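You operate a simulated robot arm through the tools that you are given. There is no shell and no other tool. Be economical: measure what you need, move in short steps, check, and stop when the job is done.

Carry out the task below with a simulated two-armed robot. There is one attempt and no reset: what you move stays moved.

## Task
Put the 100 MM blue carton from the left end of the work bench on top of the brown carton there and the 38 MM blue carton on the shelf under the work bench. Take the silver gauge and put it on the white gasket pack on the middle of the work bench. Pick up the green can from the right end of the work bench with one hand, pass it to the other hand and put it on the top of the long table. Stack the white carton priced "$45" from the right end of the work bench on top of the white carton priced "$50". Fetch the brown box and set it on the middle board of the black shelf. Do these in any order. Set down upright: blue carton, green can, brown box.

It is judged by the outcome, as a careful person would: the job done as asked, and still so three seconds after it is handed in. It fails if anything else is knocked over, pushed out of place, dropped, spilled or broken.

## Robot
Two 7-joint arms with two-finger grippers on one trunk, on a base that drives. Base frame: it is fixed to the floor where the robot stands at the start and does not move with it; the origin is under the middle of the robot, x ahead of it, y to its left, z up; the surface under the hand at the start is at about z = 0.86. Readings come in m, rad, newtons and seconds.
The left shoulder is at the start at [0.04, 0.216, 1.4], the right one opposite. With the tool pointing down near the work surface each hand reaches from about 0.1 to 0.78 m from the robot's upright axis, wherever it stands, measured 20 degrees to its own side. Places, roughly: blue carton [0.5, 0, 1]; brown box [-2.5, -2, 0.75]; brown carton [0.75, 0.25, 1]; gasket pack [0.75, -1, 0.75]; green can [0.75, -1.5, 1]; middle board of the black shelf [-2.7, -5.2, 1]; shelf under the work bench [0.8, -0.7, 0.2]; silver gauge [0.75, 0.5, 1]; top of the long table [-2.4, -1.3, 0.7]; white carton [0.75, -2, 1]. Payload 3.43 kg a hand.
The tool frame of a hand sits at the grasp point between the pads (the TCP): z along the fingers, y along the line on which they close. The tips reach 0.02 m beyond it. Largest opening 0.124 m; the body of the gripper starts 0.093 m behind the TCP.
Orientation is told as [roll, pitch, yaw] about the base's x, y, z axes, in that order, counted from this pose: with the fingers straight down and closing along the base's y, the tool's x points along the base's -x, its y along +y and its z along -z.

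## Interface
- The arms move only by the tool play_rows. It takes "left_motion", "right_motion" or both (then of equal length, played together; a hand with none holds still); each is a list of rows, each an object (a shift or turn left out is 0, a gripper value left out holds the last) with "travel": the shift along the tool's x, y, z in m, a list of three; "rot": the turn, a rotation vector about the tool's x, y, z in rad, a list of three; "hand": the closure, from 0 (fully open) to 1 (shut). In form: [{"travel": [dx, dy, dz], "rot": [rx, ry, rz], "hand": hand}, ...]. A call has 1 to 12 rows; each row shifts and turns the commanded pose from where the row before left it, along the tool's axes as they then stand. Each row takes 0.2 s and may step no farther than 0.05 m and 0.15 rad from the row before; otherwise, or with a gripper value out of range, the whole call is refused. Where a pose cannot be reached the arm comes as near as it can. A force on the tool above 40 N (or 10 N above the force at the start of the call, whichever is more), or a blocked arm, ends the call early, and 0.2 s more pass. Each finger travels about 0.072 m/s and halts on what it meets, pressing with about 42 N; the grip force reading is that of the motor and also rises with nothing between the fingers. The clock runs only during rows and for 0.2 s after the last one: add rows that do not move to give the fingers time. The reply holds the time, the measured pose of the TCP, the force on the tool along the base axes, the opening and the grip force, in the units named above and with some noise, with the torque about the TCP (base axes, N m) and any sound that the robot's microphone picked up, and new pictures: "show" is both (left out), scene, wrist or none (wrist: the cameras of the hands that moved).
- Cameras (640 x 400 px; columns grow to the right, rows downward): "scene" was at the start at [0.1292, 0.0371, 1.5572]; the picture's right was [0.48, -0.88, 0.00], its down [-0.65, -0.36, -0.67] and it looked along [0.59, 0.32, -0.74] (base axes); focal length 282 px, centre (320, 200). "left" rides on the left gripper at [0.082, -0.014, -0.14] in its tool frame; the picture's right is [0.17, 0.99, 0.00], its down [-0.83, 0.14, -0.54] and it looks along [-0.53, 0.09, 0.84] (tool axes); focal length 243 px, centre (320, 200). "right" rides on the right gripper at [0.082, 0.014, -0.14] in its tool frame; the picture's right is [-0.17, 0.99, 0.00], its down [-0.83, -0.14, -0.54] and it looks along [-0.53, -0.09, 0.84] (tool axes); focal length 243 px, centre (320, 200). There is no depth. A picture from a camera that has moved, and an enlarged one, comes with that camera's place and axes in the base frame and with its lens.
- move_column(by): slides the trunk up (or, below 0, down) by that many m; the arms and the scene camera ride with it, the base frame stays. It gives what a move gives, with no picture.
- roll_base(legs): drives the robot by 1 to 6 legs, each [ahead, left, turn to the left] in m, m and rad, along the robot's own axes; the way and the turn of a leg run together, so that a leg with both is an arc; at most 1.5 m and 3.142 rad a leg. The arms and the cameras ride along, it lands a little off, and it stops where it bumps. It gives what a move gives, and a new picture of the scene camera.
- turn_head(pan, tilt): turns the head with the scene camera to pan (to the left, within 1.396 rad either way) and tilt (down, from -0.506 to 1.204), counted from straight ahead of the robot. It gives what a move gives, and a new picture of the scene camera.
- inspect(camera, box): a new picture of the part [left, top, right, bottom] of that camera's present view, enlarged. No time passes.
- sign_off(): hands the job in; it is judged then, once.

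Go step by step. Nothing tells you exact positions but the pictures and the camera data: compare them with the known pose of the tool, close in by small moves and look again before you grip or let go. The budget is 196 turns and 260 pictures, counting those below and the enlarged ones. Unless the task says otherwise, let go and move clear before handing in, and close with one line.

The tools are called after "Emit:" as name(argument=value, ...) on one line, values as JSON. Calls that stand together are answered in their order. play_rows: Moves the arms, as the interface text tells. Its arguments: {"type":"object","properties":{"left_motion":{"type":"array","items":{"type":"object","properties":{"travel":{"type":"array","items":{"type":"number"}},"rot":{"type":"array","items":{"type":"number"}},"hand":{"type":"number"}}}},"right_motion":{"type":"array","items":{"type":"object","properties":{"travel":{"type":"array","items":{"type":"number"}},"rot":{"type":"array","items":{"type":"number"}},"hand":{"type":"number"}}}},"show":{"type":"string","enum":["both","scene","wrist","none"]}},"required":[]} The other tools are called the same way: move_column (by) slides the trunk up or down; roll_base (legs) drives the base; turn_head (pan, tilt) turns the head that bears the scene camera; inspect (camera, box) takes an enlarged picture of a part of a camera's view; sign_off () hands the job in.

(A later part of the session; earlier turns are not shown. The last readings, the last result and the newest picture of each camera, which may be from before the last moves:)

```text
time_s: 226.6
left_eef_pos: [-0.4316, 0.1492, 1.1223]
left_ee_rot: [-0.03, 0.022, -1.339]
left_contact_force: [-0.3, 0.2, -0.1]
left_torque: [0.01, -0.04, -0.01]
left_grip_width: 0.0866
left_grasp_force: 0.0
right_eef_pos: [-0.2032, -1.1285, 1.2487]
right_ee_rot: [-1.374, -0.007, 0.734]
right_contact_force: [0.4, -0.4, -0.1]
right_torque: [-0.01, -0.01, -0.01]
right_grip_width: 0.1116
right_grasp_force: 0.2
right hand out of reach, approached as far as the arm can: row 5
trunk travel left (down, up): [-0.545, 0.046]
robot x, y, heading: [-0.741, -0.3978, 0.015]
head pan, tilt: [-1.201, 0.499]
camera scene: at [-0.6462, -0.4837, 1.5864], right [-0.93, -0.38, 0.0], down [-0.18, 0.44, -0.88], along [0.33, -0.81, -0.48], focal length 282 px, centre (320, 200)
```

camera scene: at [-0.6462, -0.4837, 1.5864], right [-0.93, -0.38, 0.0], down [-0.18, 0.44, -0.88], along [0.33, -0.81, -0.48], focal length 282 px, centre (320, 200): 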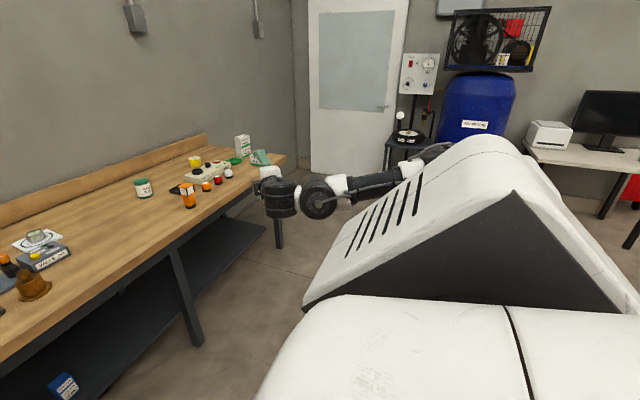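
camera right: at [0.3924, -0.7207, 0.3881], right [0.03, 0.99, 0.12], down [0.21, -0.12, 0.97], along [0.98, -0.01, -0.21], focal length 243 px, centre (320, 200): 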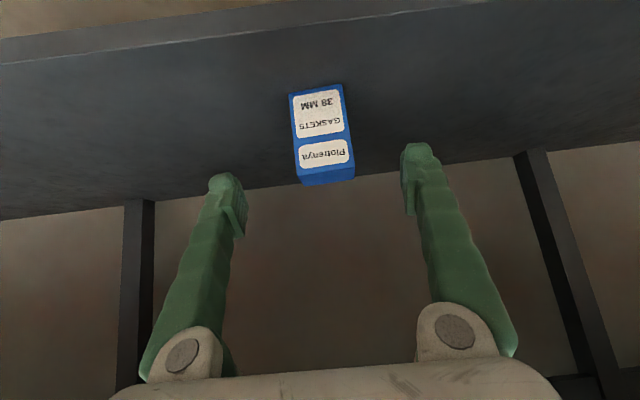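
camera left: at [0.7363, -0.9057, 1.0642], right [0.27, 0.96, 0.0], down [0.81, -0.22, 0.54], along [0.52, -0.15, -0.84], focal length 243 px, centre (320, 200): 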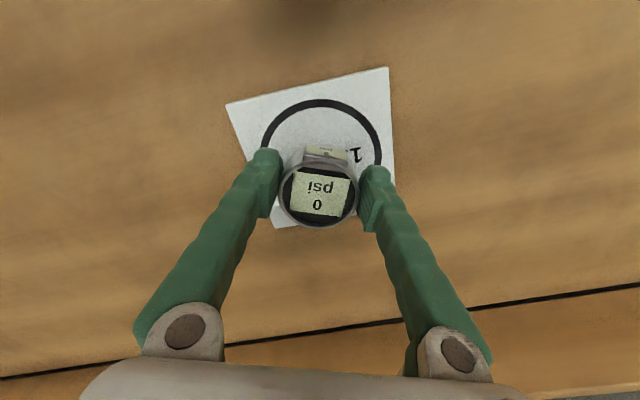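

The forearm now comes in from the right side, as at the start. I'll roll the fingers down again.

Emit:
play_rows(right_motion=[{"rot": [-0.137, 0, 0]}, {"rot": [-0.137, 0, 0]}, {"rot": [-0.137, 0, 0]}, {"rot": [-0.137, 0, 0]}, {"rot": [-0.137, 0, 0]}, {"rot": [-0.137, 0, 0]}, {"rot": [-0.137, 0, 0]}, {"rot": [-0.137, 0, 0]}, {"rot": [-0.137, 0, 0]}, {"rot": [-0.137, 0, 0]}, {}], show="none")

Emit:
turn_head(pan=-0.6, tilt=0.6)

```text
time_s: 229.2
left_eef_pos: [-0.4335, 0.1501, 1.1211]
left_ee_rot: [-0.03, 0.022, -1.339]
left_contact_force: [0.6, 0.6, -0.8]
left_torque: [0.01, 0.04, -0.02]
left_grip_width: 0.0865
left_grasp_force: 0.0
right_eef_pos: [-0.294, -1.1221, 1.0596]
right_ee_rot: [0.077, 0.289, 0.784]
right_contact_force: [-0.2, -0.2, -0.3]
right_torque: [-0.01, -0.02, 0.02]
right_grip_width: 0.1116
right_grasp_force: 0.0
right hand out of reach, approached as far as the arm can: row 1, 2, 5, 6
trunk travel left (down, up): [-0.545, 0.046]
robot x, y, heading: [-0.7388, -0.4005, 0.015]
head pan, tilt: [-1.201, 0.499]
stopped in row 11 (right hand): the arm was blocked; the commanded pose is now the measured one
```

```text
time_s: 230.2
left_eef_pos: [-0.4317, 0.1502, 1.1214]
left_ee_rot: [-0.029, 0.023, -1.34]
left_contact_force: [-0.4, -0.4, -0.2]
left_torque: [0.01, -0.04, 0.01]
left_grip_width: 0.0869
left_grasp_force: 0.2
right_eef_pos: [-0.2938, -1.1237, 1.0595]
right_ee_rot: [0.073, 0.289, 0.783]
right_contact_force: [0.1, -0.3, 0.2]
right_torque: [0.02, -0.02, 0.0]
right_grip_width: 0.1114
right_grasp_force: 0.1
trunk travel left (down, up): [-0.545, 0.046]
robot x, y, heading: [-0.7399, -0.3987, 0.013]
head pan, tilt: [-0.6, 0.6]
camera scene: at [-0.6063, -0.4482, 1.5773], right [-0.55, -0.83, 0.0], down [-0.47, 0.31, -0.83], along [0.69, -0.46, -0.56], focal length 282 px, centre (320, 200)
```

scene: 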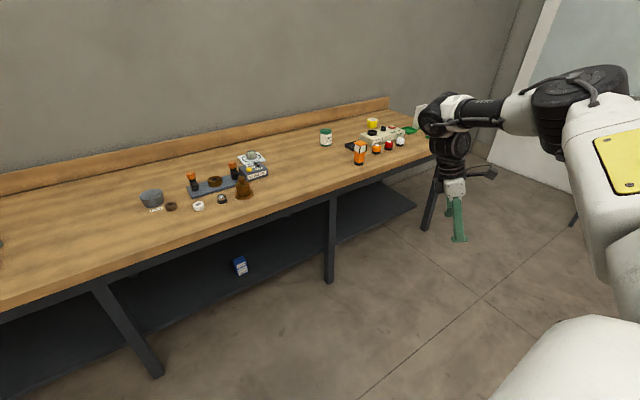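

The right arm is back in its good configuration. I'll straighten the hand and bring it inward.

Emit:
play_rows(right_motion=[{"rot": [0.07, 0, 0]}, {"rot": [0, -0.145, 0]}, {"rot": [0, -0.145, 0]}, {"travel": [-0.0367, 0.0292, 0]}, {"travel": [-0.0367, 0.0292, -0.01]}, {"travel": [-0.0367, 0.0292, -0.01]}, {"travel": [-0.0367, 0.0292, -0.01]}, {"travel": [-0.0367, 0.0292, -0.01]}, {"travel": [-0.0367, 0.0292, -0.01]}, {"travel": [-0.0367, 0.0292, -0.01]}, {"travel": [-0.0367, 0.0292, -0.01]}], show="none")

Emit:
play_rows(right_motion=[{"rot": [0, 0, -0.13]}, {"rot": [0, 0, -0.13]}, {"rot": [0, 0, -0.13]}, {"rot": [0, 0, -0.13]}, {"rot": [0, 0, -0.13]}, {"rot": [0, 0, -0.13]}, {}], show="scene")

```text
time_s: 232.6
left_eef_pos: [-0.432, 0.1524, 1.1211]
left_ee_rot: [-0.03, 0.022, -1.34]
left_contact_force: [-0.9, -0.1, -0.3]
left_torque: [-0.03, 0.0, 0.0]
left_grip_width: 0.0867
left_grasp_force: 0.0
right_eef_pos: [-0.2487, -0.75, 1.1323]
right_ee_rot: [0.004, -0.003, 0.782]
right_contact_force: [-0.3, 0.1, 0.6]
right_torque: [-0.04, 0.04, -0.01]
right_grip_width: 0.1118
right_grasp_force: 0.0
trunk travel left (down, up): [-0.545, 0.046]
robot x, y, heading: [-0.7383, -0.3978, 0.011]
head pan, tilt: [-0.6, 0.6]
```

```text
time_s: 234.2
left_eef_pos: [-0.4318, 0.1498, 1.1225]
left_ee_rot: [-0.03, 0.021, -1.339]
left_contact_force: [0.1, -0.5, -0.6]
left_torque: [0.01, 0.03, 0.01]
left_grip_width: 0.0868
left_grasp_force: 0.1
right_eef_pos: [-0.248, -0.75, 1.1326]
right_ee_rot: [0.0, -0.004, 1.564]
right_contact_force: [0.5, 0.2, 0.2]
right_torque: [0.02, 0.01, -0.01]
right_grip_width: 0.1117
right_grasp_force: 0.1
trunk travel left (down, up): [-0.545, 0.046]
robot x, y, heading: [-0.739, -0.401, 0.013]
head pan, tilt: [-0.6, 0.6]
camera scene: at [-0.606, -0.448, 1.5773], right [-0.55, -0.83, 0.0], down [-0.47, 0.31, -0.83], along [0.69, -0.46, -0.56], focal length 282 px, centre (320, 200)
```

scene: 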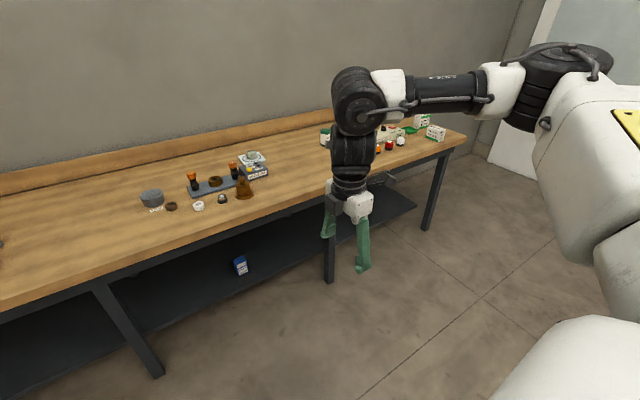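

The right hand is vertical with the fingers closing along x. Now driving to the green can.

Emit:
roll_base(legs=[[0, -0.7, -0.012], [0.87, 0, 0]])

Emit:
turn_head(pan=-0.15, tilt=0.75)

Emit:
inspect(camera="right", box=[0, 0, 640, 400])

```text
time_s: 249.2
left_eef_pos: [0.4352, -0.5373, 1.122]
left_ee_rot: [-0.029, 0.02, -1.336]
left_contact_force: [-0.7, -0.2, -0.9]
left_torque: [0.03, 0.01, 0.01]
left_grip_width: 0.0867
left_grasp_force: 0.0
right_eef_pos: [0.6201, -1.438, 1.1333]
right_ee_rot: [0.0, -0.003, 1.566]
right_contact_force: [0.0, -0.4, 0.9]
right_torque: [0.01, -0.02, 0.01]
right_grip_width: 0.1115
right_grasp_force: 0.0
trunk travel left (down, up): [-0.545, 0.046]
robot x, y, heading: [0.1314, -1.0895, 0.019]
head pan, tilt: [-0.6, 0.6]
camera scene: at [0.2617, -1.1351, 1.5773], right [-0.55, -0.83, 0.0], down [-0.47, 0.31, -0.83], along [0.69, -0.46, -0.56], focal length 282 px, centre (320, 200)
```

scene: 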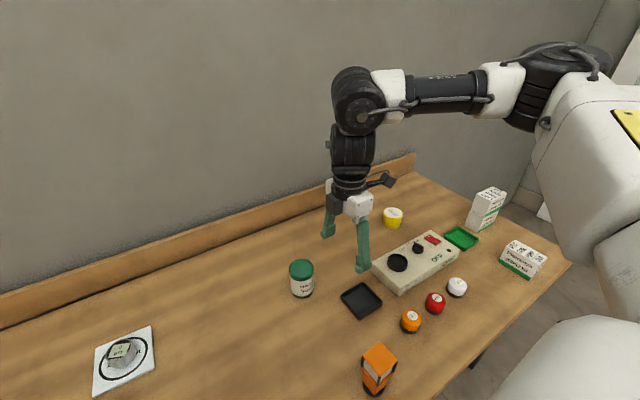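

```text
time_s: 250.1
left_eef_pos: [0.4357, -0.5361, 1.1215]
left_ee_rot: [-0.029, 0.02, -1.336]
left_contact_force: [1.0, -0.6, 0.1]
left_torque: [0.0, 0.0, 0.01]
left_grip_width: 0.087
left_grasp_force: 0.1
right_eef_pos: [0.6202, -1.437, 1.1305]
right_ee_rot: [0.0, -0.004, 1.563]
right_contact_force: [-0.1, -1.2, 0.2]
right_torque: [0.01, 0.02, 0.0]
right_grip_width: 0.1117
right_grasp_force: 0.1
trunk travel left (down, up): [-0.545, 0.046]
robot x, y, heading: [0.1273, -1.0898, 0.016]
head pan, tilt: [-0.15, 0.75]
camera scene: at [0.2708, -1.0976, 1.5644], right [-0.13, -0.99, 0.0], down [-0.68, 0.09, -0.73], along [0.72, -0.1, -0.68], focal length 282 px, centre (320, 200)
```

scene: 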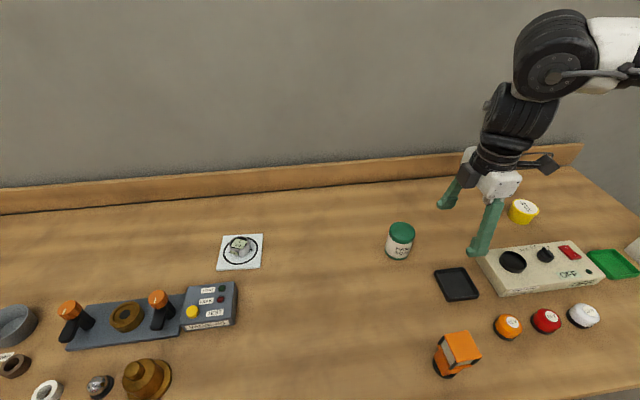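

```text
1.00 times, centred on (320, 200) of right (not enlarged: the box is as wide or as high as the picture)
camera zoom: at [0.6067, -1.5207, 1.2713], right [-0.99, 0.17, 0.0], down [0.14, 0.83, 0.54], along [0.09, 0.53, -0.84], focal length 243 px, centre (320, 200)
```

zoom: 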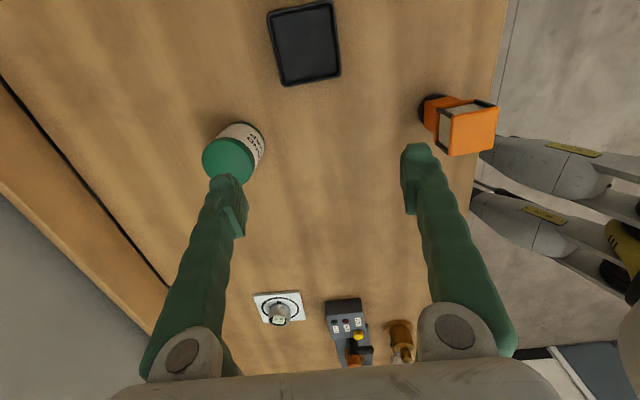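

The can is near (0.765, -1.404) with its top at about 0.945. I'll move above it and partly down.

Emit:
play_rows(right_motion=[{"travel": [-0.011, -0.048, 0], "hand": 0}, {"travel": [-0.011, -0.048, 0]}, {"travel": [-0.011, -0.048, 0]}, {"travel": [0, 0, 0.05]}, {"travel": [0, 0, 0.05]}, {}], show="wrist")

Emit:
inspect(camera="scene", box=[350, 170, 470, 270])

```text
time_s: 251.4
left_eef_pos: [0.4356, -0.5355, 1.1218]
left_ee_rot: [-0.029, 0.02, -1.337]
left_contact_force: [0.1, 0.5, -0.3]
left_torque: [0.0, -0.02, 0.01]
left_grip_width: 0.0872
left_grasp_force: 0.1
right_eef_pos: [0.7653, -1.4059, 1.0317]
right_ee_rot: [0.001, -0.003, 1.566]
right_contact_force: [0.3, 0.0, 0.1]
right_torque: [0.01, -0.03, 0.0]
right_grip_width: 0.1241
right_grasp_force: 0.1
trunk travel left (down, up): [-0.545, 0.046]
robot x, y, heading: [0.1291, -1.0885, 0.015]
head pan, tilt: [-0.15, 0.75]
camera right: at [0.7516, -1.4889, 1.1717], right [-0.99, 0.17, 0.0], down [0.14, 0.83, 0.54], along [0.09, 0.53, -0.84], focal length 243 px, centre (320, 200)
```

right: 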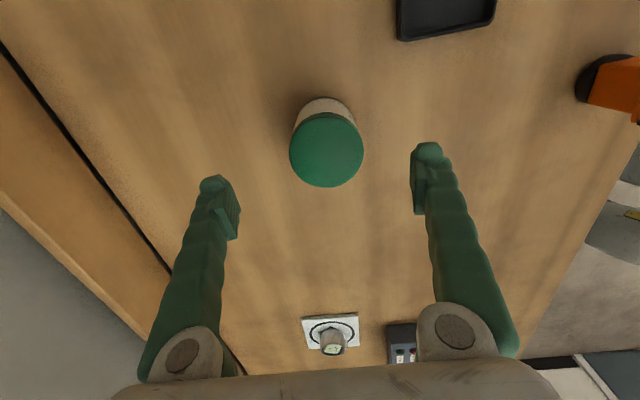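

```text
4.00 times, centred on (410, 220) of scene
camera zoom: at [0.27, -1.0962, 1.5646], right [-0.13, -0.99, 0.0], down [-0.68, 0.09, -0.73], along [0.73, -0.1, -0.68], focal length 1129 px, centre (-40, 120)
```

zoom: 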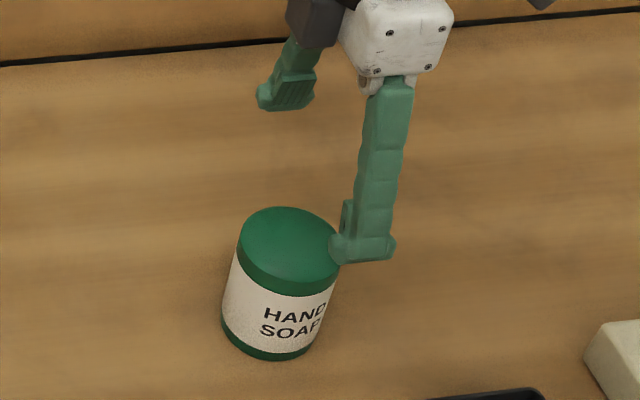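

The lid centre is at (0.762, -1.402) with its top at about 0.942. I'll grip only the lid, leaving the body free for the other hand.

Emit:
play_rows(right_motion=[{"travel": [-0.004, 0.003, 0.04]}, {"travel": [0, 0, 0.035]}, {"travel": [0, 0, 0.011]}, {"hand": 0.25}, {"hand": 0.5}, {"hand": 0.55}, {"hand": 0.55}, {}], show="wrist")

Emit:
inspect(camera="scene", box=[350, 170, 470, 270])

```text
time_s: 253.2
left_eef_pos: [0.4351, -0.5373, 1.1225]
left_ee_rot: [-0.028, 0.02, -1.336]
left_contact_force: [-1.1, 0.1, -0.2]
left_torque: [0.03, -0.01, -0.02]
left_grip_width: 0.0867
left_grasp_force: 0.0
right_eef_pos: [0.7634, -1.4018, 0.9449]
right_ee_rot: [0.002, -0.004, 1.565]
right_contact_force: [-0.6, -0.6, 0.3]
right_torque: [0.0, -0.04, -0.04]
right_grip_width: 0.0705
right_grasp_force: 42.1
trunk travel left (down, up): [-0.545, 0.046]
robot x, y, heading: [0.1302, -1.0869, 0.021]
head pan, tilt: [-0.15, 0.75]
camera right: at [0.7491, -1.485, 1.0848], right [-0.99, 0.17, 0.0], down [0.14, 0.83, 0.54], along [0.09, 0.53, -0.84], focal length 243 px, centre (320, 200)
```

right: 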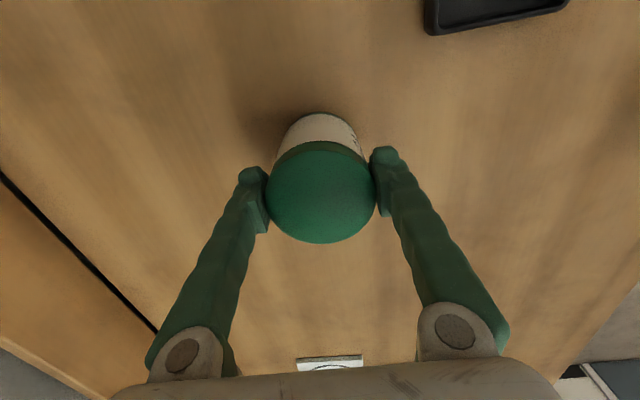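

```text
4.00 times, centred on (410, 220) of scene
camera zoom: at [0.2709, -1.0975, 1.5643], right [-0.13, -0.99, 0.0], down [-0.68, 0.09, -0.73], along [0.72, -0.1, -0.68], focal length 1129 px, centre (-40, 120)
```

zoom: 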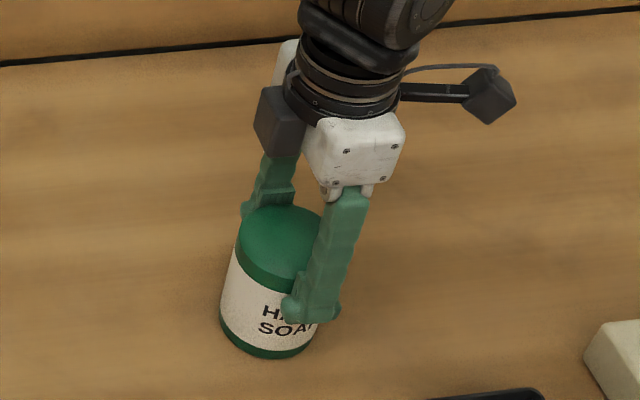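

The can is held by the lid. Lifting gently and backing into open space.

Emit:
play_rows(right_motion=[{"travel": [0, 0, -0.01]}, {"travel": [0, 0, -0.04]}, {"travel": [0, 0, -0.05]}, {"travel": [0, 0, -0.05]}, {}], show="wrist")

Emit:
roll_base(legs=[[-0.65, 0, 0]])

```text
time_s: 254.4
left_eef_pos: [0.436, -0.5371, 1.1213]
left_ee_rot: [-0.031, 0.022, -1.336]
left_contact_force: [-0.4, 0.2, 0.4]
left_torque: [-0.01, -0.02, 0.0]
left_grip_width: 0.0868
left_grasp_force: 0.1
right_eef_pos: [0.7633, -1.4044, 1.0944]
right_ee_rot: [0.001, -0.003, 1.564]
right_contact_force: [-0.2, 0.5, -3.8]
right_torque: [0.0, 0.01, -0.01]
right_grip_width: 0.0705
right_grasp_force: 42.2
trunk travel left (down, up): [-0.545, 0.046]
robot x, y, heading: [0.1304, -1.0841, 0.016]
head pan, tilt: [-0.15, 0.75]
camera right: at [0.7496, -1.487, 1.2345], right [-0.99, 0.17, 0.0], down [0.15, 0.83, 0.54], along [0.09, 0.53, -0.84], focal length 243 px, centre (320, 200)
```

right: 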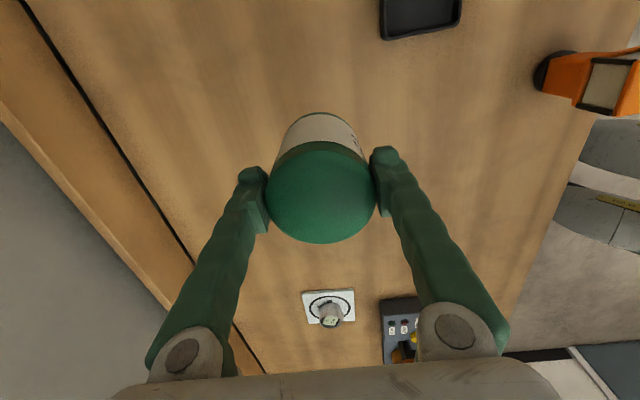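

```text
time_s: 258.9
left_eef_pos: [-0.213, -0.5474, 1.1228]
left_ee_rot: [-0.03, 0.022, -1.342]
left_contact_force: [0.3, -0.3, -0.1]
left_torque: [0.0, 0.04, 0.02]
left_grip_width: 0.0868
left_grasp_force: 0.1
right_eef_pos: [0.1091, -1.4152, 1.0949]
right_ee_rot: [0.001, -0.003, 1.559]
right_contact_force: [0.2, -0.4, -4.7]
right_torque: [0.0, -0.02, -0.01]
right_grip_width: 0.0704
right_grasp_force: 42.1
trunk travel left (down, up): [-0.545, 0.046]
robot x, y, heading: [-0.5275, -1.0981, 0.006]
head pan, tilt: [-0.15, 0.75]
camera scene: at [-0.3805, -1.1072, 1.5642], right [-0.14, -0.99, 0.0], down [-0.68, 0.09, -0.73], along [0.72, -0.1, -0.68], focal length 282 px, centre (320, 200)
```

scene: 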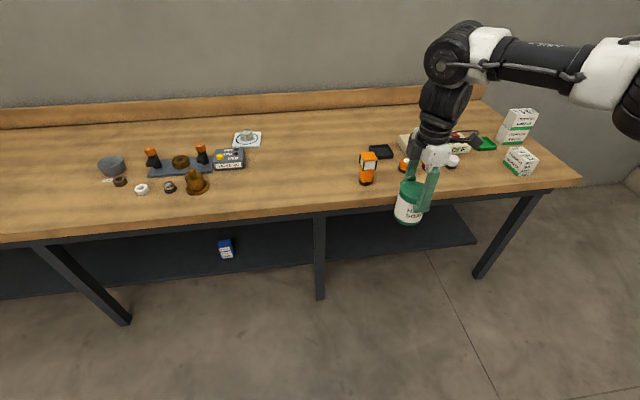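

Now preparing the hand-over: the right hand moves inward with the can while the left tilts to point toward it.

Emit:
play_rows(left_motion=[{"rot": [0, 0, 0.115], "hand": 0}, {"rot": [0, 0, 0.115]}, {"rot": [0, -0.137, 0]}, {"rot": [0, -0.137, 0]}, {"rot": [0, -0.137, 0]}, {"rot": [0, -0.137, 0]}, {"rot": [0, -0.137, 0]}, {"rot": [0, -0.137, 0]}, {"rot": [0, -0.137, 0]}, {}], right_motion=[{"travel": [-0.0379, 0.0199, 0]}, {"travel": [-0.0379, 0.0199, 0]}, {"travel": [-0.0379, 0.0199, 0]}, {"travel": [-0.0379, 0.0199, 0]}, {"travel": [-0.0379, 0.0199, 0]}, {"travel": [-0.0379, 0.0199, 0]}, {"travel": [-0.0379, 0.0199, 0]}, {}, {}, {}], show="none")

Emit:
turn_head(pan=0.2, tilt=0.6)

```text
time_s: 261.1
left_eef_pos: [-0.2134, -0.546, 1.1223]
left_ee_rot: [-0.056, -0.945, -1.526]
left_contact_force: [-0.9, 0.7, -0.6]
left_torque: [-0.02, -0.01, 0.01]
left_grip_width: 0.1239
left_grasp_force: 0.1
right_eef_pos: [-0.0282, -1.1491, 1.0959]
right_ee_rot: [0.001, -0.003, 1.558]
right_contact_force: [0.7, 0.0, -4.0]
right_torque: [-0.03, -0.01, -0.01]
right_grip_width: 0.0706
right_grasp_force: 42.2
trunk travel left (down, up): [-0.545, 0.046]
robot x, y, heading: [-0.5257, -1.0929, 0.012]
head pan, tilt: [-0.15, 0.75]
```

```text
time_s: 261.9
left_eef_pos: [-0.2134, -0.547, 1.1224]
left_ee_rot: [-0.058, -0.944, -1.526]
left_contact_force: [0.3, -0.5, 0.4]
left_torque: [0.0, -0.03, -0.01]
left_grip_width: 0.1239
left_grasp_force: 0.0
right_eef_pos: [-0.0284, -1.151, 1.0952]
right_ee_rot: [0.001, -0.003, 1.559]
right_contact_force: [0.4, 0.0, -3.8]
right_torque: [0.03, 0.01, 0.0]
right_grip_width: 0.0706
right_grasp_force: 42.3
trunk travel left (down, up): [-0.545, 0.046]
robot x, y, heading: [-0.5262, -1.0941, 0.011]
head pan, tilt: [0.201, 0.6]
camera scene: at [-0.3771, -1.0772, 1.5772], right [0.21, -0.98, 0.0], down [-0.55, -0.12, -0.82], along [0.81, 0.17, -0.57], focal length 282 px, centre (320, 200)
```

scene: 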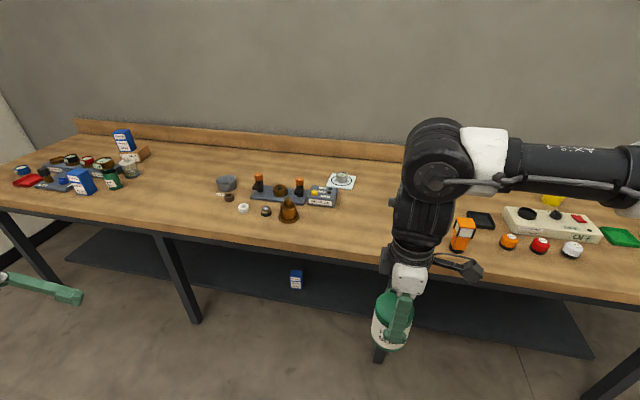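

The left hand points the right way. Moving it to the pre-grasp beside the can.

Emit:
play_rows(left_motion=[{"travel": [-0.0268, 0.0171, 0.0337]}, {"travel": [-0.0268, 0.0171, 0.0337]}, {"travel": [-0.0268, 0.0171, 0.0337]}, {"travel": [-0.0268, 0.0171, 0.0337]}, {"travel": [-0.0268, 0.0171, 0.0337]}, {"travel": [-0.0268, 0.0171, 0.0337]}, {"travel": [-0.0268, 0.0171, 0.0337]}, {"travel": [-0.0268, 0.0171, 0.0337]}, {"travel": [-0.0268, 0.0171, 0.0337]}, {"travel": [-0.0268, 0.0171, 0.0337]}, {"travel": [-0.0268, 0.0171, 0.0337]}, {}], show="both")

```text
time_s: 264.5
left_eef_pos: [-0.0224, -1.0177, 1.1359]
left_ee_rot: [-0.057, -0.945, -1.524]
left_contact_force: [0.0, 0.3, -0.2]
left_torque: [0.01, 0.02, 0.0]
left_grip_width: 0.1238
left_grasp_force: 0.2
right_eef_pos: [-0.0286, -1.1485, 1.0956]
right_ee_rot: [0.0, -0.004, 1.56]
right_contact_force: [-0.7, 0.2, -3.7]
right_torque: [0.02, -0.03, 0.01]
right_grip_width: 0.0706
right_grasp_force: 41.3
trunk travel left (down, up): [-0.545, 0.046]
robot x, y, heading: [-0.5227, -1.0927, 0.01]
head pan, tilt: [0.201, 0.6]
camera scene: at [-0.3777, -1.076, 1.5773], right [0.21, -0.98, 0.0], down [-0.55, -0.12, -0.83], along [0.81, 0.17, -0.56], focal length 282 px, centre (320, 200)
camera left: at [-0.0377, -0.8567, 1.153], right [0.98, 0.1, -0.17], down [0.17, -0.05, 0.98], along [0.09, -0.99, -0.07], focal length 243 px, centre (320, 200)
```

scene: 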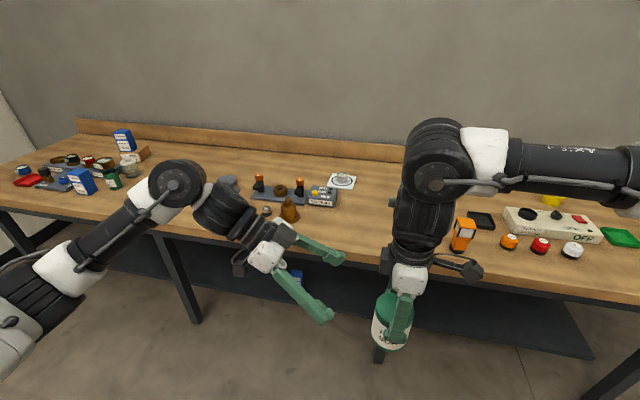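
left: 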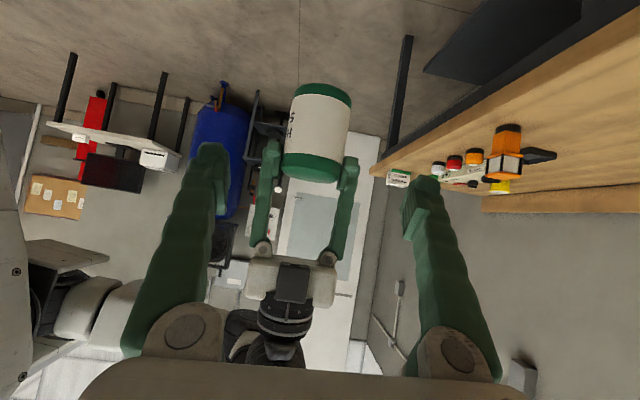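

The can sits centred between the left fingers. Advancing along the tool axis in two stages.

Emit:
play_rows(left_motion=[{"travel": [0.0003, -0.0007, 0.0406]}, {"travel": [0.0003, -0.0007, 0.0406]}, {"travel": [0.0003, -0.0007, 0.0406]}, {}], show="both")

```text
time_s: 265.5
left_eef_pos: [-0.0298, -1.1217, 1.0659]
left_ee_rot: [-0.055, -0.945, -1.525]
left_contact_force: [0.8, -0.2, -0.5]
left_torque: [0.0, -0.01, 0.0]
left_grip_width: 0.1241
left_grasp_force: 0.1
right_eef_pos: [-0.0275, -1.1494, 1.096]
right_ee_rot: [0.0, -0.003, 1.559]
right_contact_force: [0.0, 0.6, -5.0]
right_torque: [-0.01, 0.0, 0.01]
right_grip_width: 0.0704
right_grasp_force: 42.0
trunk travel left (down, up): [-0.545, 0.046]
robot x, y, heading: [-0.5205, -1.0935, 0.01]
head pan, tilt: [0.201, 0.6]
camera scene: at [-0.3771, -1.0767, 1.5773], right [0.21, -0.98, 0.0], down [-0.55, -0.12, -0.82], along [0.81, 0.17, -0.57], focal length 282 px, centre (320, 200)
camera left: at [-0.0434, -0.9588, 1.0813], right [0.98, 0.1, -0.17], down [0.17, -0.05, 0.98], along [0.09, -0.99, -0.07], focal length 243 px, centre (320, 200)
```

scene: 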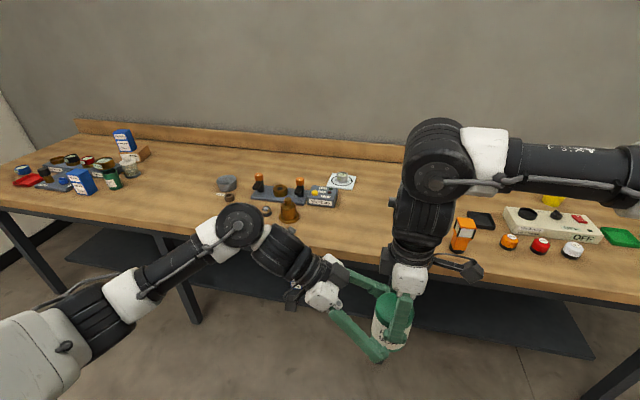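
left: 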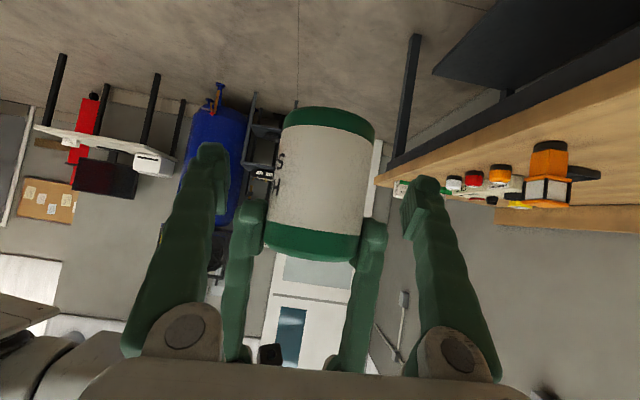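

Final advance, then close the left gripper.

Emit:
play_rows(left_motion=[{"travel": [0.0024, 0.0015, 0.0188]}, {"travel": [0.0024, 0.0015, 0.0188]}, {"hand": 0.2}, {"hand": 0.4}, {"hand": 0.5}, {"hand": 0.55}, {"hand": 0.55}, {}], show="both")

```text
time_s: 267.3
left_eef_pos: [-0.0275, -1.1482, 1.0382]
left_ee_rot: [-0.057, -0.944, -1.528]
left_contact_force: [-2.6, 0.5, 0.1]
left_torque: [-0.01, -0.86, 0.08]
left_grip_width: 0.07
left_grasp_force: 42.6
right_eef_pos: [-0.0277, -1.1486, 1.0956]
right_ee_rot: [0.002, -0.006, 1.56]
right_contact_force: [2.3, 0.7, -1.9]
right_torque: [0.05, 0.75, -0.09]
right_grip_width: 0.0705
right_grasp_force: 42.0
trunk travel left (down, up): [-0.545, 0.046]
robot x, y, heading: [-0.5231, -1.0948, 0.011]
head pan, tilt: [0.201, 0.6]
camera scene: at [-0.3771, -1.077, 1.5772], right [0.21, -0.98, 0.0], down [-0.55, -0.12, -0.82], along [0.81, 0.17, -0.57], focal length 282 px, centre (320, 200)
camera left: at [-0.042, -0.985, 1.0548], right [0.98, 0.1, -0.17], down [0.17, -0.05, 0.98], along [0.09, -0.99, -0.07], focal length 243 px, centre (320, 200)
```

scene: 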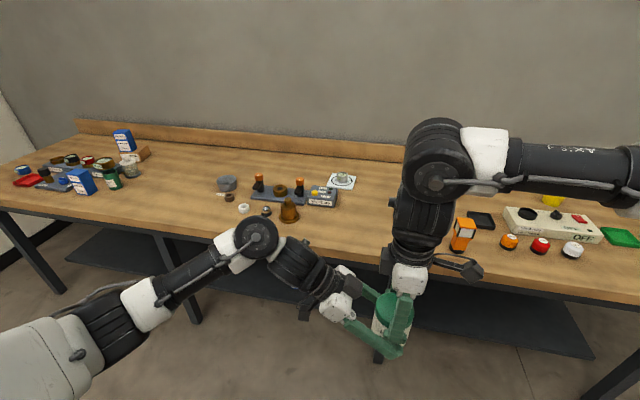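
left: 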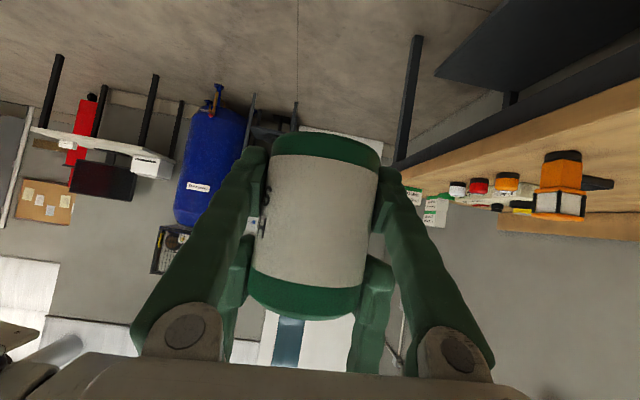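

Both hands hold the can. The right now releases and rises clear.

Emit:
play_rows(right_motion=[{"hand": 0.4}, {"hand": 0.2}, {"hand": 0}, {"hand": 0}, {"travel": [0, 0, -0.03]}, {"travel": [0, 0, -0.04]}, {"travel": [0.02, 0, -0.03]}, {"travel": [0.05, 0, 0]}, {"travel": [0.05, 0, 0]}, {"travel": [0.05, 0, 0]}, {"travel": [0.05, 0, 0]}, {}], show="scene")

Emit:
inspect(camera="left", box=[0, 0, 640, 400])

```text
time_s: 269.9
left_eef_pos: [-0.0271, -1.1459, 1.0386]
left_ee_rot: [-0.058, -0.942, -1.522]
left_contact_force: [0.3, 0.3, -1.1]
left_torque: [-0.03, -0.02, 0.03]
left_grip_width: 0.0694
left_grasp_force: 42.4
right_eef_pos: [-0.0296, -1.3675, 1.1978]
right_ee_rot: [0.001, -0.004, 1.56]
right_contact_force: [-0.2, -1.1, 0.6]
right_torque: [-0.02, 0.02, 0.0]
right_grip_width: 0.1239
right_grasp_force: 0.0
trunk travel left (down, up): [-0.545, 0.046]
robot x, y, heading: [-0.5268, -1.097, 0.014]
head pan, tilt: [0.201, 0.6]
camera scene: at [-0.3767, -1.0756, 1.5772], right [0.21, -0.98, 0.0], down [-0.55, -0.12, -0.82], along [0.81, 0.17, -0.57], focal length 282 px, centre (320, 200)
```

scene: 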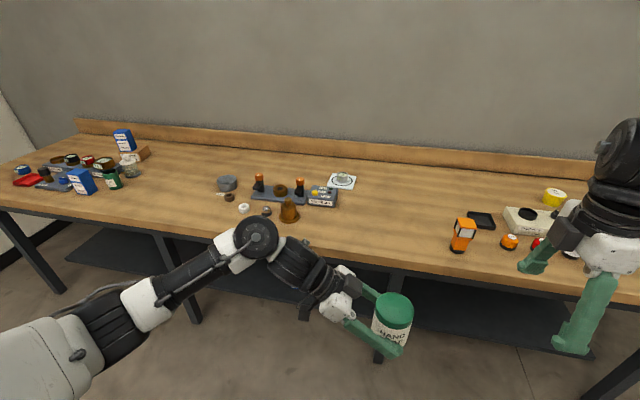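

```text
1.00 times, centred on (320, 200) of left (not enlarged: the box is as wide or as high as the picture)
camera zoom: at [-0.0417, -0.984, 1.0546], right [0.98, 0.1, -0.17], down [0.17, -0.05, 0.98], along [0.09, -0.99, -0.07], focal length 243 px, centre (320, 200)
```

zoom: 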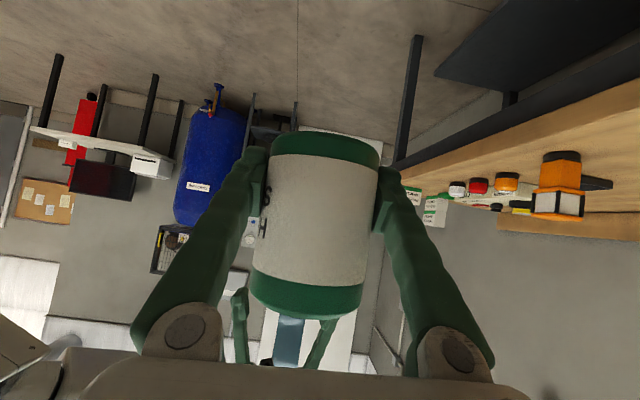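

Hand-over done. Now turning around to face the long table.

Emit:
roll_base(legs=[[-0.1, 0, 0], [0, 0, 3.1]])

Emit:
turn_head(pan=0, tilt=0.35)

```text
time_s: 281.4
left_eef_pos: [-1.121, -1.0495, 1.0387]
left_ee_rot: [-0.056, -0.946, 1.628]
left_contact_force: [-0.1, -0.3, 0.1]
left_torque: [0.03, -0.02, 0.01]
left_grip_width: 0.0694
left_grasp_force: 42.2
right_eef_pos: [-1.1216, -0.8279, 1.1976]
right_ee_rot: [0.0, -0.003, -1.572]
right_contact_force: [0.4, 0.3, 1.4]
right_torque: [-0.03, 0.03, 0.0]
right_grip_width: 0.1241
right_grasp_force: 0.1
trunk travel left (down, up): [-0.545, 0.046]
robot x, y, heading: [-0.6228, -1.0975, -3.119]
head pan, tilt: [0.201, 0.6]
camera scene: at [-0.7738, -1.1177, 1.5772], right [-0.22, 0.98, 0.0], down [0.55, 0.12, -0.82], along [-0.8, -0.18, -0.57], focal length 282 px, centre (320, 200)
```

scene: 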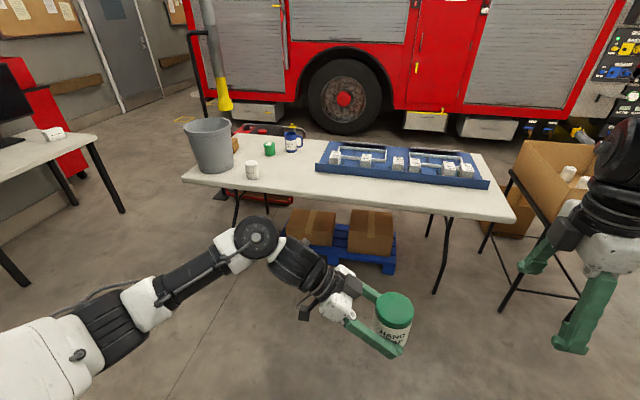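

```text
time_s: 282.2
left_eef_pos: [-1.1209, -1.0503, 1.039]
left_ee_rot: [-0.058, -0.944, 1.627]
left_contact_force: [0.4, -0.3, -0.7]
left_torque: [-0.01, 0.0, 0.03]
left_grip_width: 0.0695
left_grasp_force: 41.8
right_eef_pos: [-1.1211, -0.8287, 1.1989]
right_ee_rot: [0.001, -0.004, -1.573]
right_contact_force: [0.0, 0.5, 0.4]
right_torque: [0.01, -0.01, -0.01]
right_grip_width: 0.1237
right_grasp_force: 0.2
trunk travel left (down, up): [-0.545, 0.046]
robot x, y, heading: [-0.6229, -1.0988, -3.12]
head pan, tilt: [0.0, 0.351]
camera scene: at [-0.7806, -1.1004, 1.5999], right [-0.02, 1.0, 0.0], down [0.34, 0.01, -0.94], along [-0.94, -0.02, -0.34], focal length 282 px, centre (320, 200)
```

scene: 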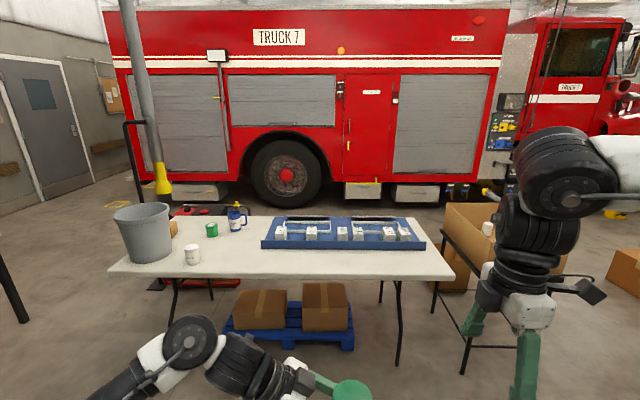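

The long table spans roughly x -2.05 to -2.8 and y -2.3 to -0.43, with a bucket, mug and other items. In front of the blue rack near (-2.17, -1.35) it is free. Driving closer.

Emit:
roll_base(legs=[[0, 0.3, -0.0216], [0.7, 0, 0]])

Emit:
turn_head(pan=0.1, tilt=0.7)

```text
time_s: 291.1
left_eef_pos: [-1.8219, -1.3286, 1.0395]
left_ee_rot: [-0.059, -0.944, 1.595]
left_contact_force: [0.6, -0.5, -0.5]
left_torque: [-0.01, 0.03, 0.01]
left_grip_width: 0.0692
left_grasp_force: 42.7
right_eef_pos: [-1.8156, -1.1062, 1.1986]
right_ee_rot: [0.0, -0.004, -1.604]
right_contact_force: [0.1, -0.1, 0.3]
right_torque: [0.03, 0.01, -0.03]
right_grip_width: 0.1241
right_grasp_force: 0.1
trunk travel left (down, up): [-0.545, 0.046]
robot x, y, heading: [-1.3309, -1.3894, 3.133]
head pan, tilt: [0.0, 0.351]
camera scene: at [-1.4833, -1.3891, 1.6001], right [0.01, 1.0, 0.0], down [0.34, 0.0, -0.94], along [-0.94, 0.01, -0.34], focal length 282 px, centre (320, 200)
```

scene: 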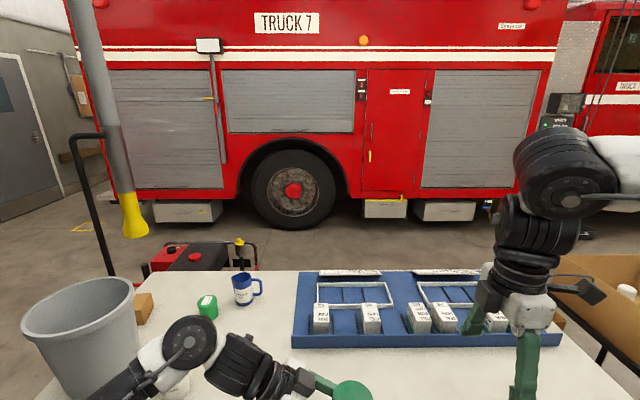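

```text
time_s: 291.9
left_eef_pos: [-1.8238, -1.3281, 1.0387]
left_ee_rot: [-0.059, -0.943, 1.595]
left_contact_force: [0.3, -0.2, 0.5]
left_torque: [-0.02, 0.03, 0.0]
left_grip_width: 0.0691
left_grasp_force: 42.5
right_eef_pos: [-1.8158, -1.1073, 1.1974]
right_ee_rot: [0.001, -0.003, -1.604]
right_contact_force: [1.1, -0.5, -0.9]
right_torque: [0.01, 0.02, -0.01]
right_grip_width: 0.124
right_grasp_force: 0.1
trunk travel left (down, up): [-0.545, 0.046]
robot x, y, heading: [-1.3269, -1.3884, 3.132]
head pan, tilt: [0.099, 0.7]
camera scene: at [-1.4758, -1.3976, 1.5686], right [-0.09, 1.0, 0.0], down [0.64, 0.06, -0.77], along [-0.76, -0.07, -0.64], focal length 282 px, centre (320, 200)
```

scene: 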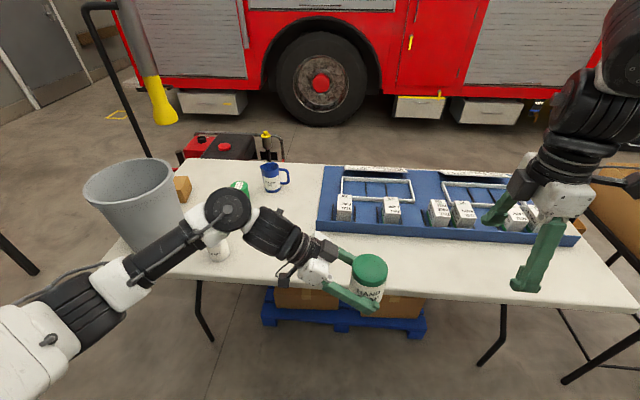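

The rack's front is at x ≈ -2.31 and the table edge is near -2.08, so I'll aim for (-2.19, -1.33). First lower the trunk, then drive in.

Emit:
move_column(by=-0.22)

Emit:
roll_base(legs=[[0.365, 0, 0.01]])

Emit:
inspect(camera="left", box=[0, 0, 640, 400])

```text
time_s: 294.2
left_eef_pos: [-1.8232, -1.3289, 0.819]
left_ee_rot: [-0.058, -0.944, 1.596]
left_contact_force: [0.8, -0.7, 0.5]
left_torque: [-0.05, 0.0, -0.01]
left_grip_width: 0.0691
left_grasp_force: 41.6
right_eef_pos: [-1.8163, -1.1071, 0.9778]
right_ee_rot: [-0.001, -0.004, -1.604]
right_contact_force: [1.0, -0.5, 0.3]
right_torque: [0.01, -0.03, 0.03]
right_grip_width: 0.1242
right_grasp_force: 0.0
trunk travel left (down, up): [-0.325, 0.266]
robot x, y, heading: [-1.3277, -1.3901, 3.126]
head pan, tilt: [0.099, 0.7]
```

```text
time_s: 297.0
left_eef_pos: [-2.1958, -1.3288, 0.8188]
left_ee_rot: [-0.059, -0.944, 1.605]
left_contact_force: [0.1, 0.9, 0.7]
left_torque: [-0.03, -0.01, -0.04]
left_grip_width: 0.0691
left_grasp_force: 42.2
right_eef_pos: [-2.1894, -1.109, 0.9784]
right_ee_rot: [0.001, -0.002, -1.596]
right_contact_force: [-0.1, -1.0, -0.4]
right_torque: [0.0, -0.03, -0.02]
right_grip_width: 0.1238
right_grasp_force: 0.1
trunk travel left (down, up): [-0.325, 0.266]
robot x, y, heading: [-1.6978, -1.3851, 3.138]
head pan, tilt: [0.099, 0.7]
camera scene: at [-1.9358, -1.3963, 1.3306], right [-0.1, 1.0, 0.0], down [0.64, 0.06, -0.76], along [-0.76, -0.07, -0.64], focal length 282 px, centre (320, 200)
```

scene: 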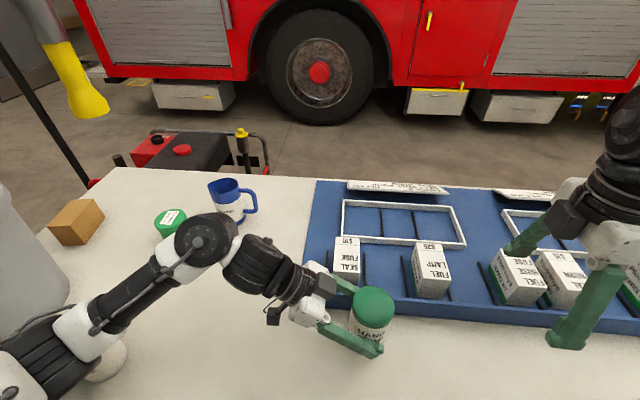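

```text
1.00 times, centred on (320, 200) of left (not enlarged: the box is as wide or as high as the picture)
camera zoom: at [-2.1843, -1.4911, 0.8347], right [-0.98, -0.08, -0.17], down [-0.17, 0.05, 0.98], along [-0.07, 1.0, -0.07], focal length 243 px, centre (320, 200)
```

zoom: 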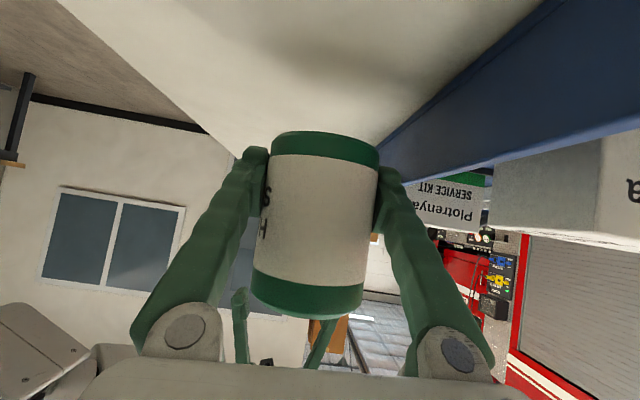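

The spot beneath is clear. Descending with the left arm in steps, watching for contact.

Emit:
play_rows(left_motion=[{"travel": [0.0162, 0.0007, 0.0117]}, {"travel": [0.0162, 0.0007, 0.0117]}, {"travel": [0.0162, 0.0007, 0.0117]}, {"travel": [0.0041, 0.0002, 0.0029]}, {}], show="scene")

Emit:
inspect(camera="left", box=[0, 0, 640, 400])

```text
time_s: 298.1
left_eef_pos: [-2.1995, -1.3262, 0.7633]
left_ee_rot: [-0.038, -0.963, 1.587]
left_contact_force: [4.3, -0.9, 11.5]
left_torque: [-0.23, 0.37, -0.05]
left_grip_width: 0.0694
left_grasp_force: 41.9
right_eef_pos: [-2.1894, -1.1088, 0.9773]
right_ee_rot: [0.0, -0.006, -1.596]
right_contact_force: [-0.1, 0.6, 0.4]
right_torque: [0.03, -0.03, 0.02]
right_grip_width: 0.124
right_grasp_force: 0.0
trunk travel left (down, up): [-0.325, 0.266]
robot x, y, heading: [-1.6994, -1.389, 3.141]
head pan, tilt: [0.099, 0.7]
stopped in row 5 (left hand): the force on the tool passed its limit at 54 N (the readings are from after the stop); the commanded pose is now the measured one
camera scene: at [-1.9359, -1.3966, 1.3304], right [-0.1, 1.0, 0.0], down [0.64, 0.06, -0.76], along [-0.76, -0.07, -0.64], focal length 282 px, centre (320, 200)
```

scene: 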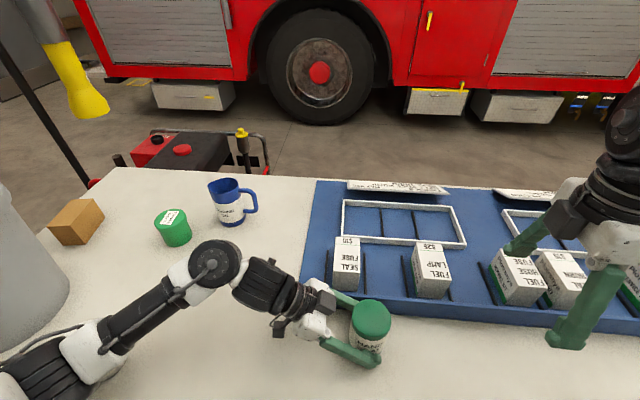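

```text
1.00 times, centred on (320, 200) of left (not enlarged: the box is as wide or as high as the picture)
camera zoom: at [-2.1883, -1.4878, 0.7761], right [-0.98, -0.08, -0.16], down [-0.16, 0.03, 0.99], along [-0.07, 1.0, -0.05], focal length 243 px, centre (320, 200)
```

zoom: 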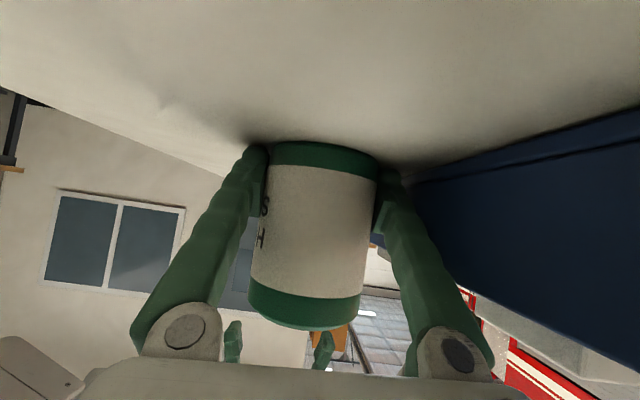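

Contact: the table is at z ≈ 0.735 and the can is standing. I'll ease off, open and withdraw up and to the left.

Emit:
play_rows(left_motion=[{"travel": [-0.0016, 0, -0.0012]}, {"hand": 0.4}, {"hand": 0.2}, {"hand": 0.0}, {"hand": 0.0}, {"travel": [-0.01, 0, -0.03]}, {"travel": [-0.01, 0, -0.04]}, {"travel": [-0.02, 0, -0.04]}, {"travel": [-0.03, 0, -0.03]}, {"travel": [-0.04, 0, -0.025]}, {"travel": [-0.04, 0, -0.025]}], show="scene")

```text
time_s: 300.5
left_eef_pos: [-2.2043, -1.394, 0.9956]
left_ee_rot: [-0.041, -0.96, 1.592]
left_contact_force: [1.1, 0.4, 0.0]
left_torque: [-0.03, 0.01, 0.01]
left_grip_width: 0.1242
left_grasp_force: 0.1
right_eef_pos: [-2.1896, -1.1078, 0.9783]
right_ee_rot: [0.0, -0.005, -1.597]
right_contact_force: [-0.8, -0.3, 0.3]
right_torque: [0.01, 0.02, 0.01]
right_grip_width: 0.1241
right_grasp_force: 0.1
trunk travel left (down, up): [-0.325, 0.266]
robot x, y, heading: [-1.7013, -1.3907, 3.138]
head pan, tilt: [0.099, 0.7]
camera scene: at [-1.9349, -1.3957, 1.3307], right [-0.1, 1.0, 0.0], down [0.64, 0.06, -0.77], along [-0.76, -0.07, -0.64], focal length 282 px, centre (320, 200)
```

scene: 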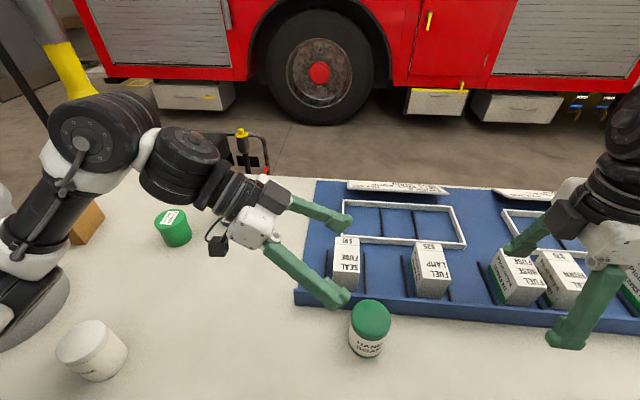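

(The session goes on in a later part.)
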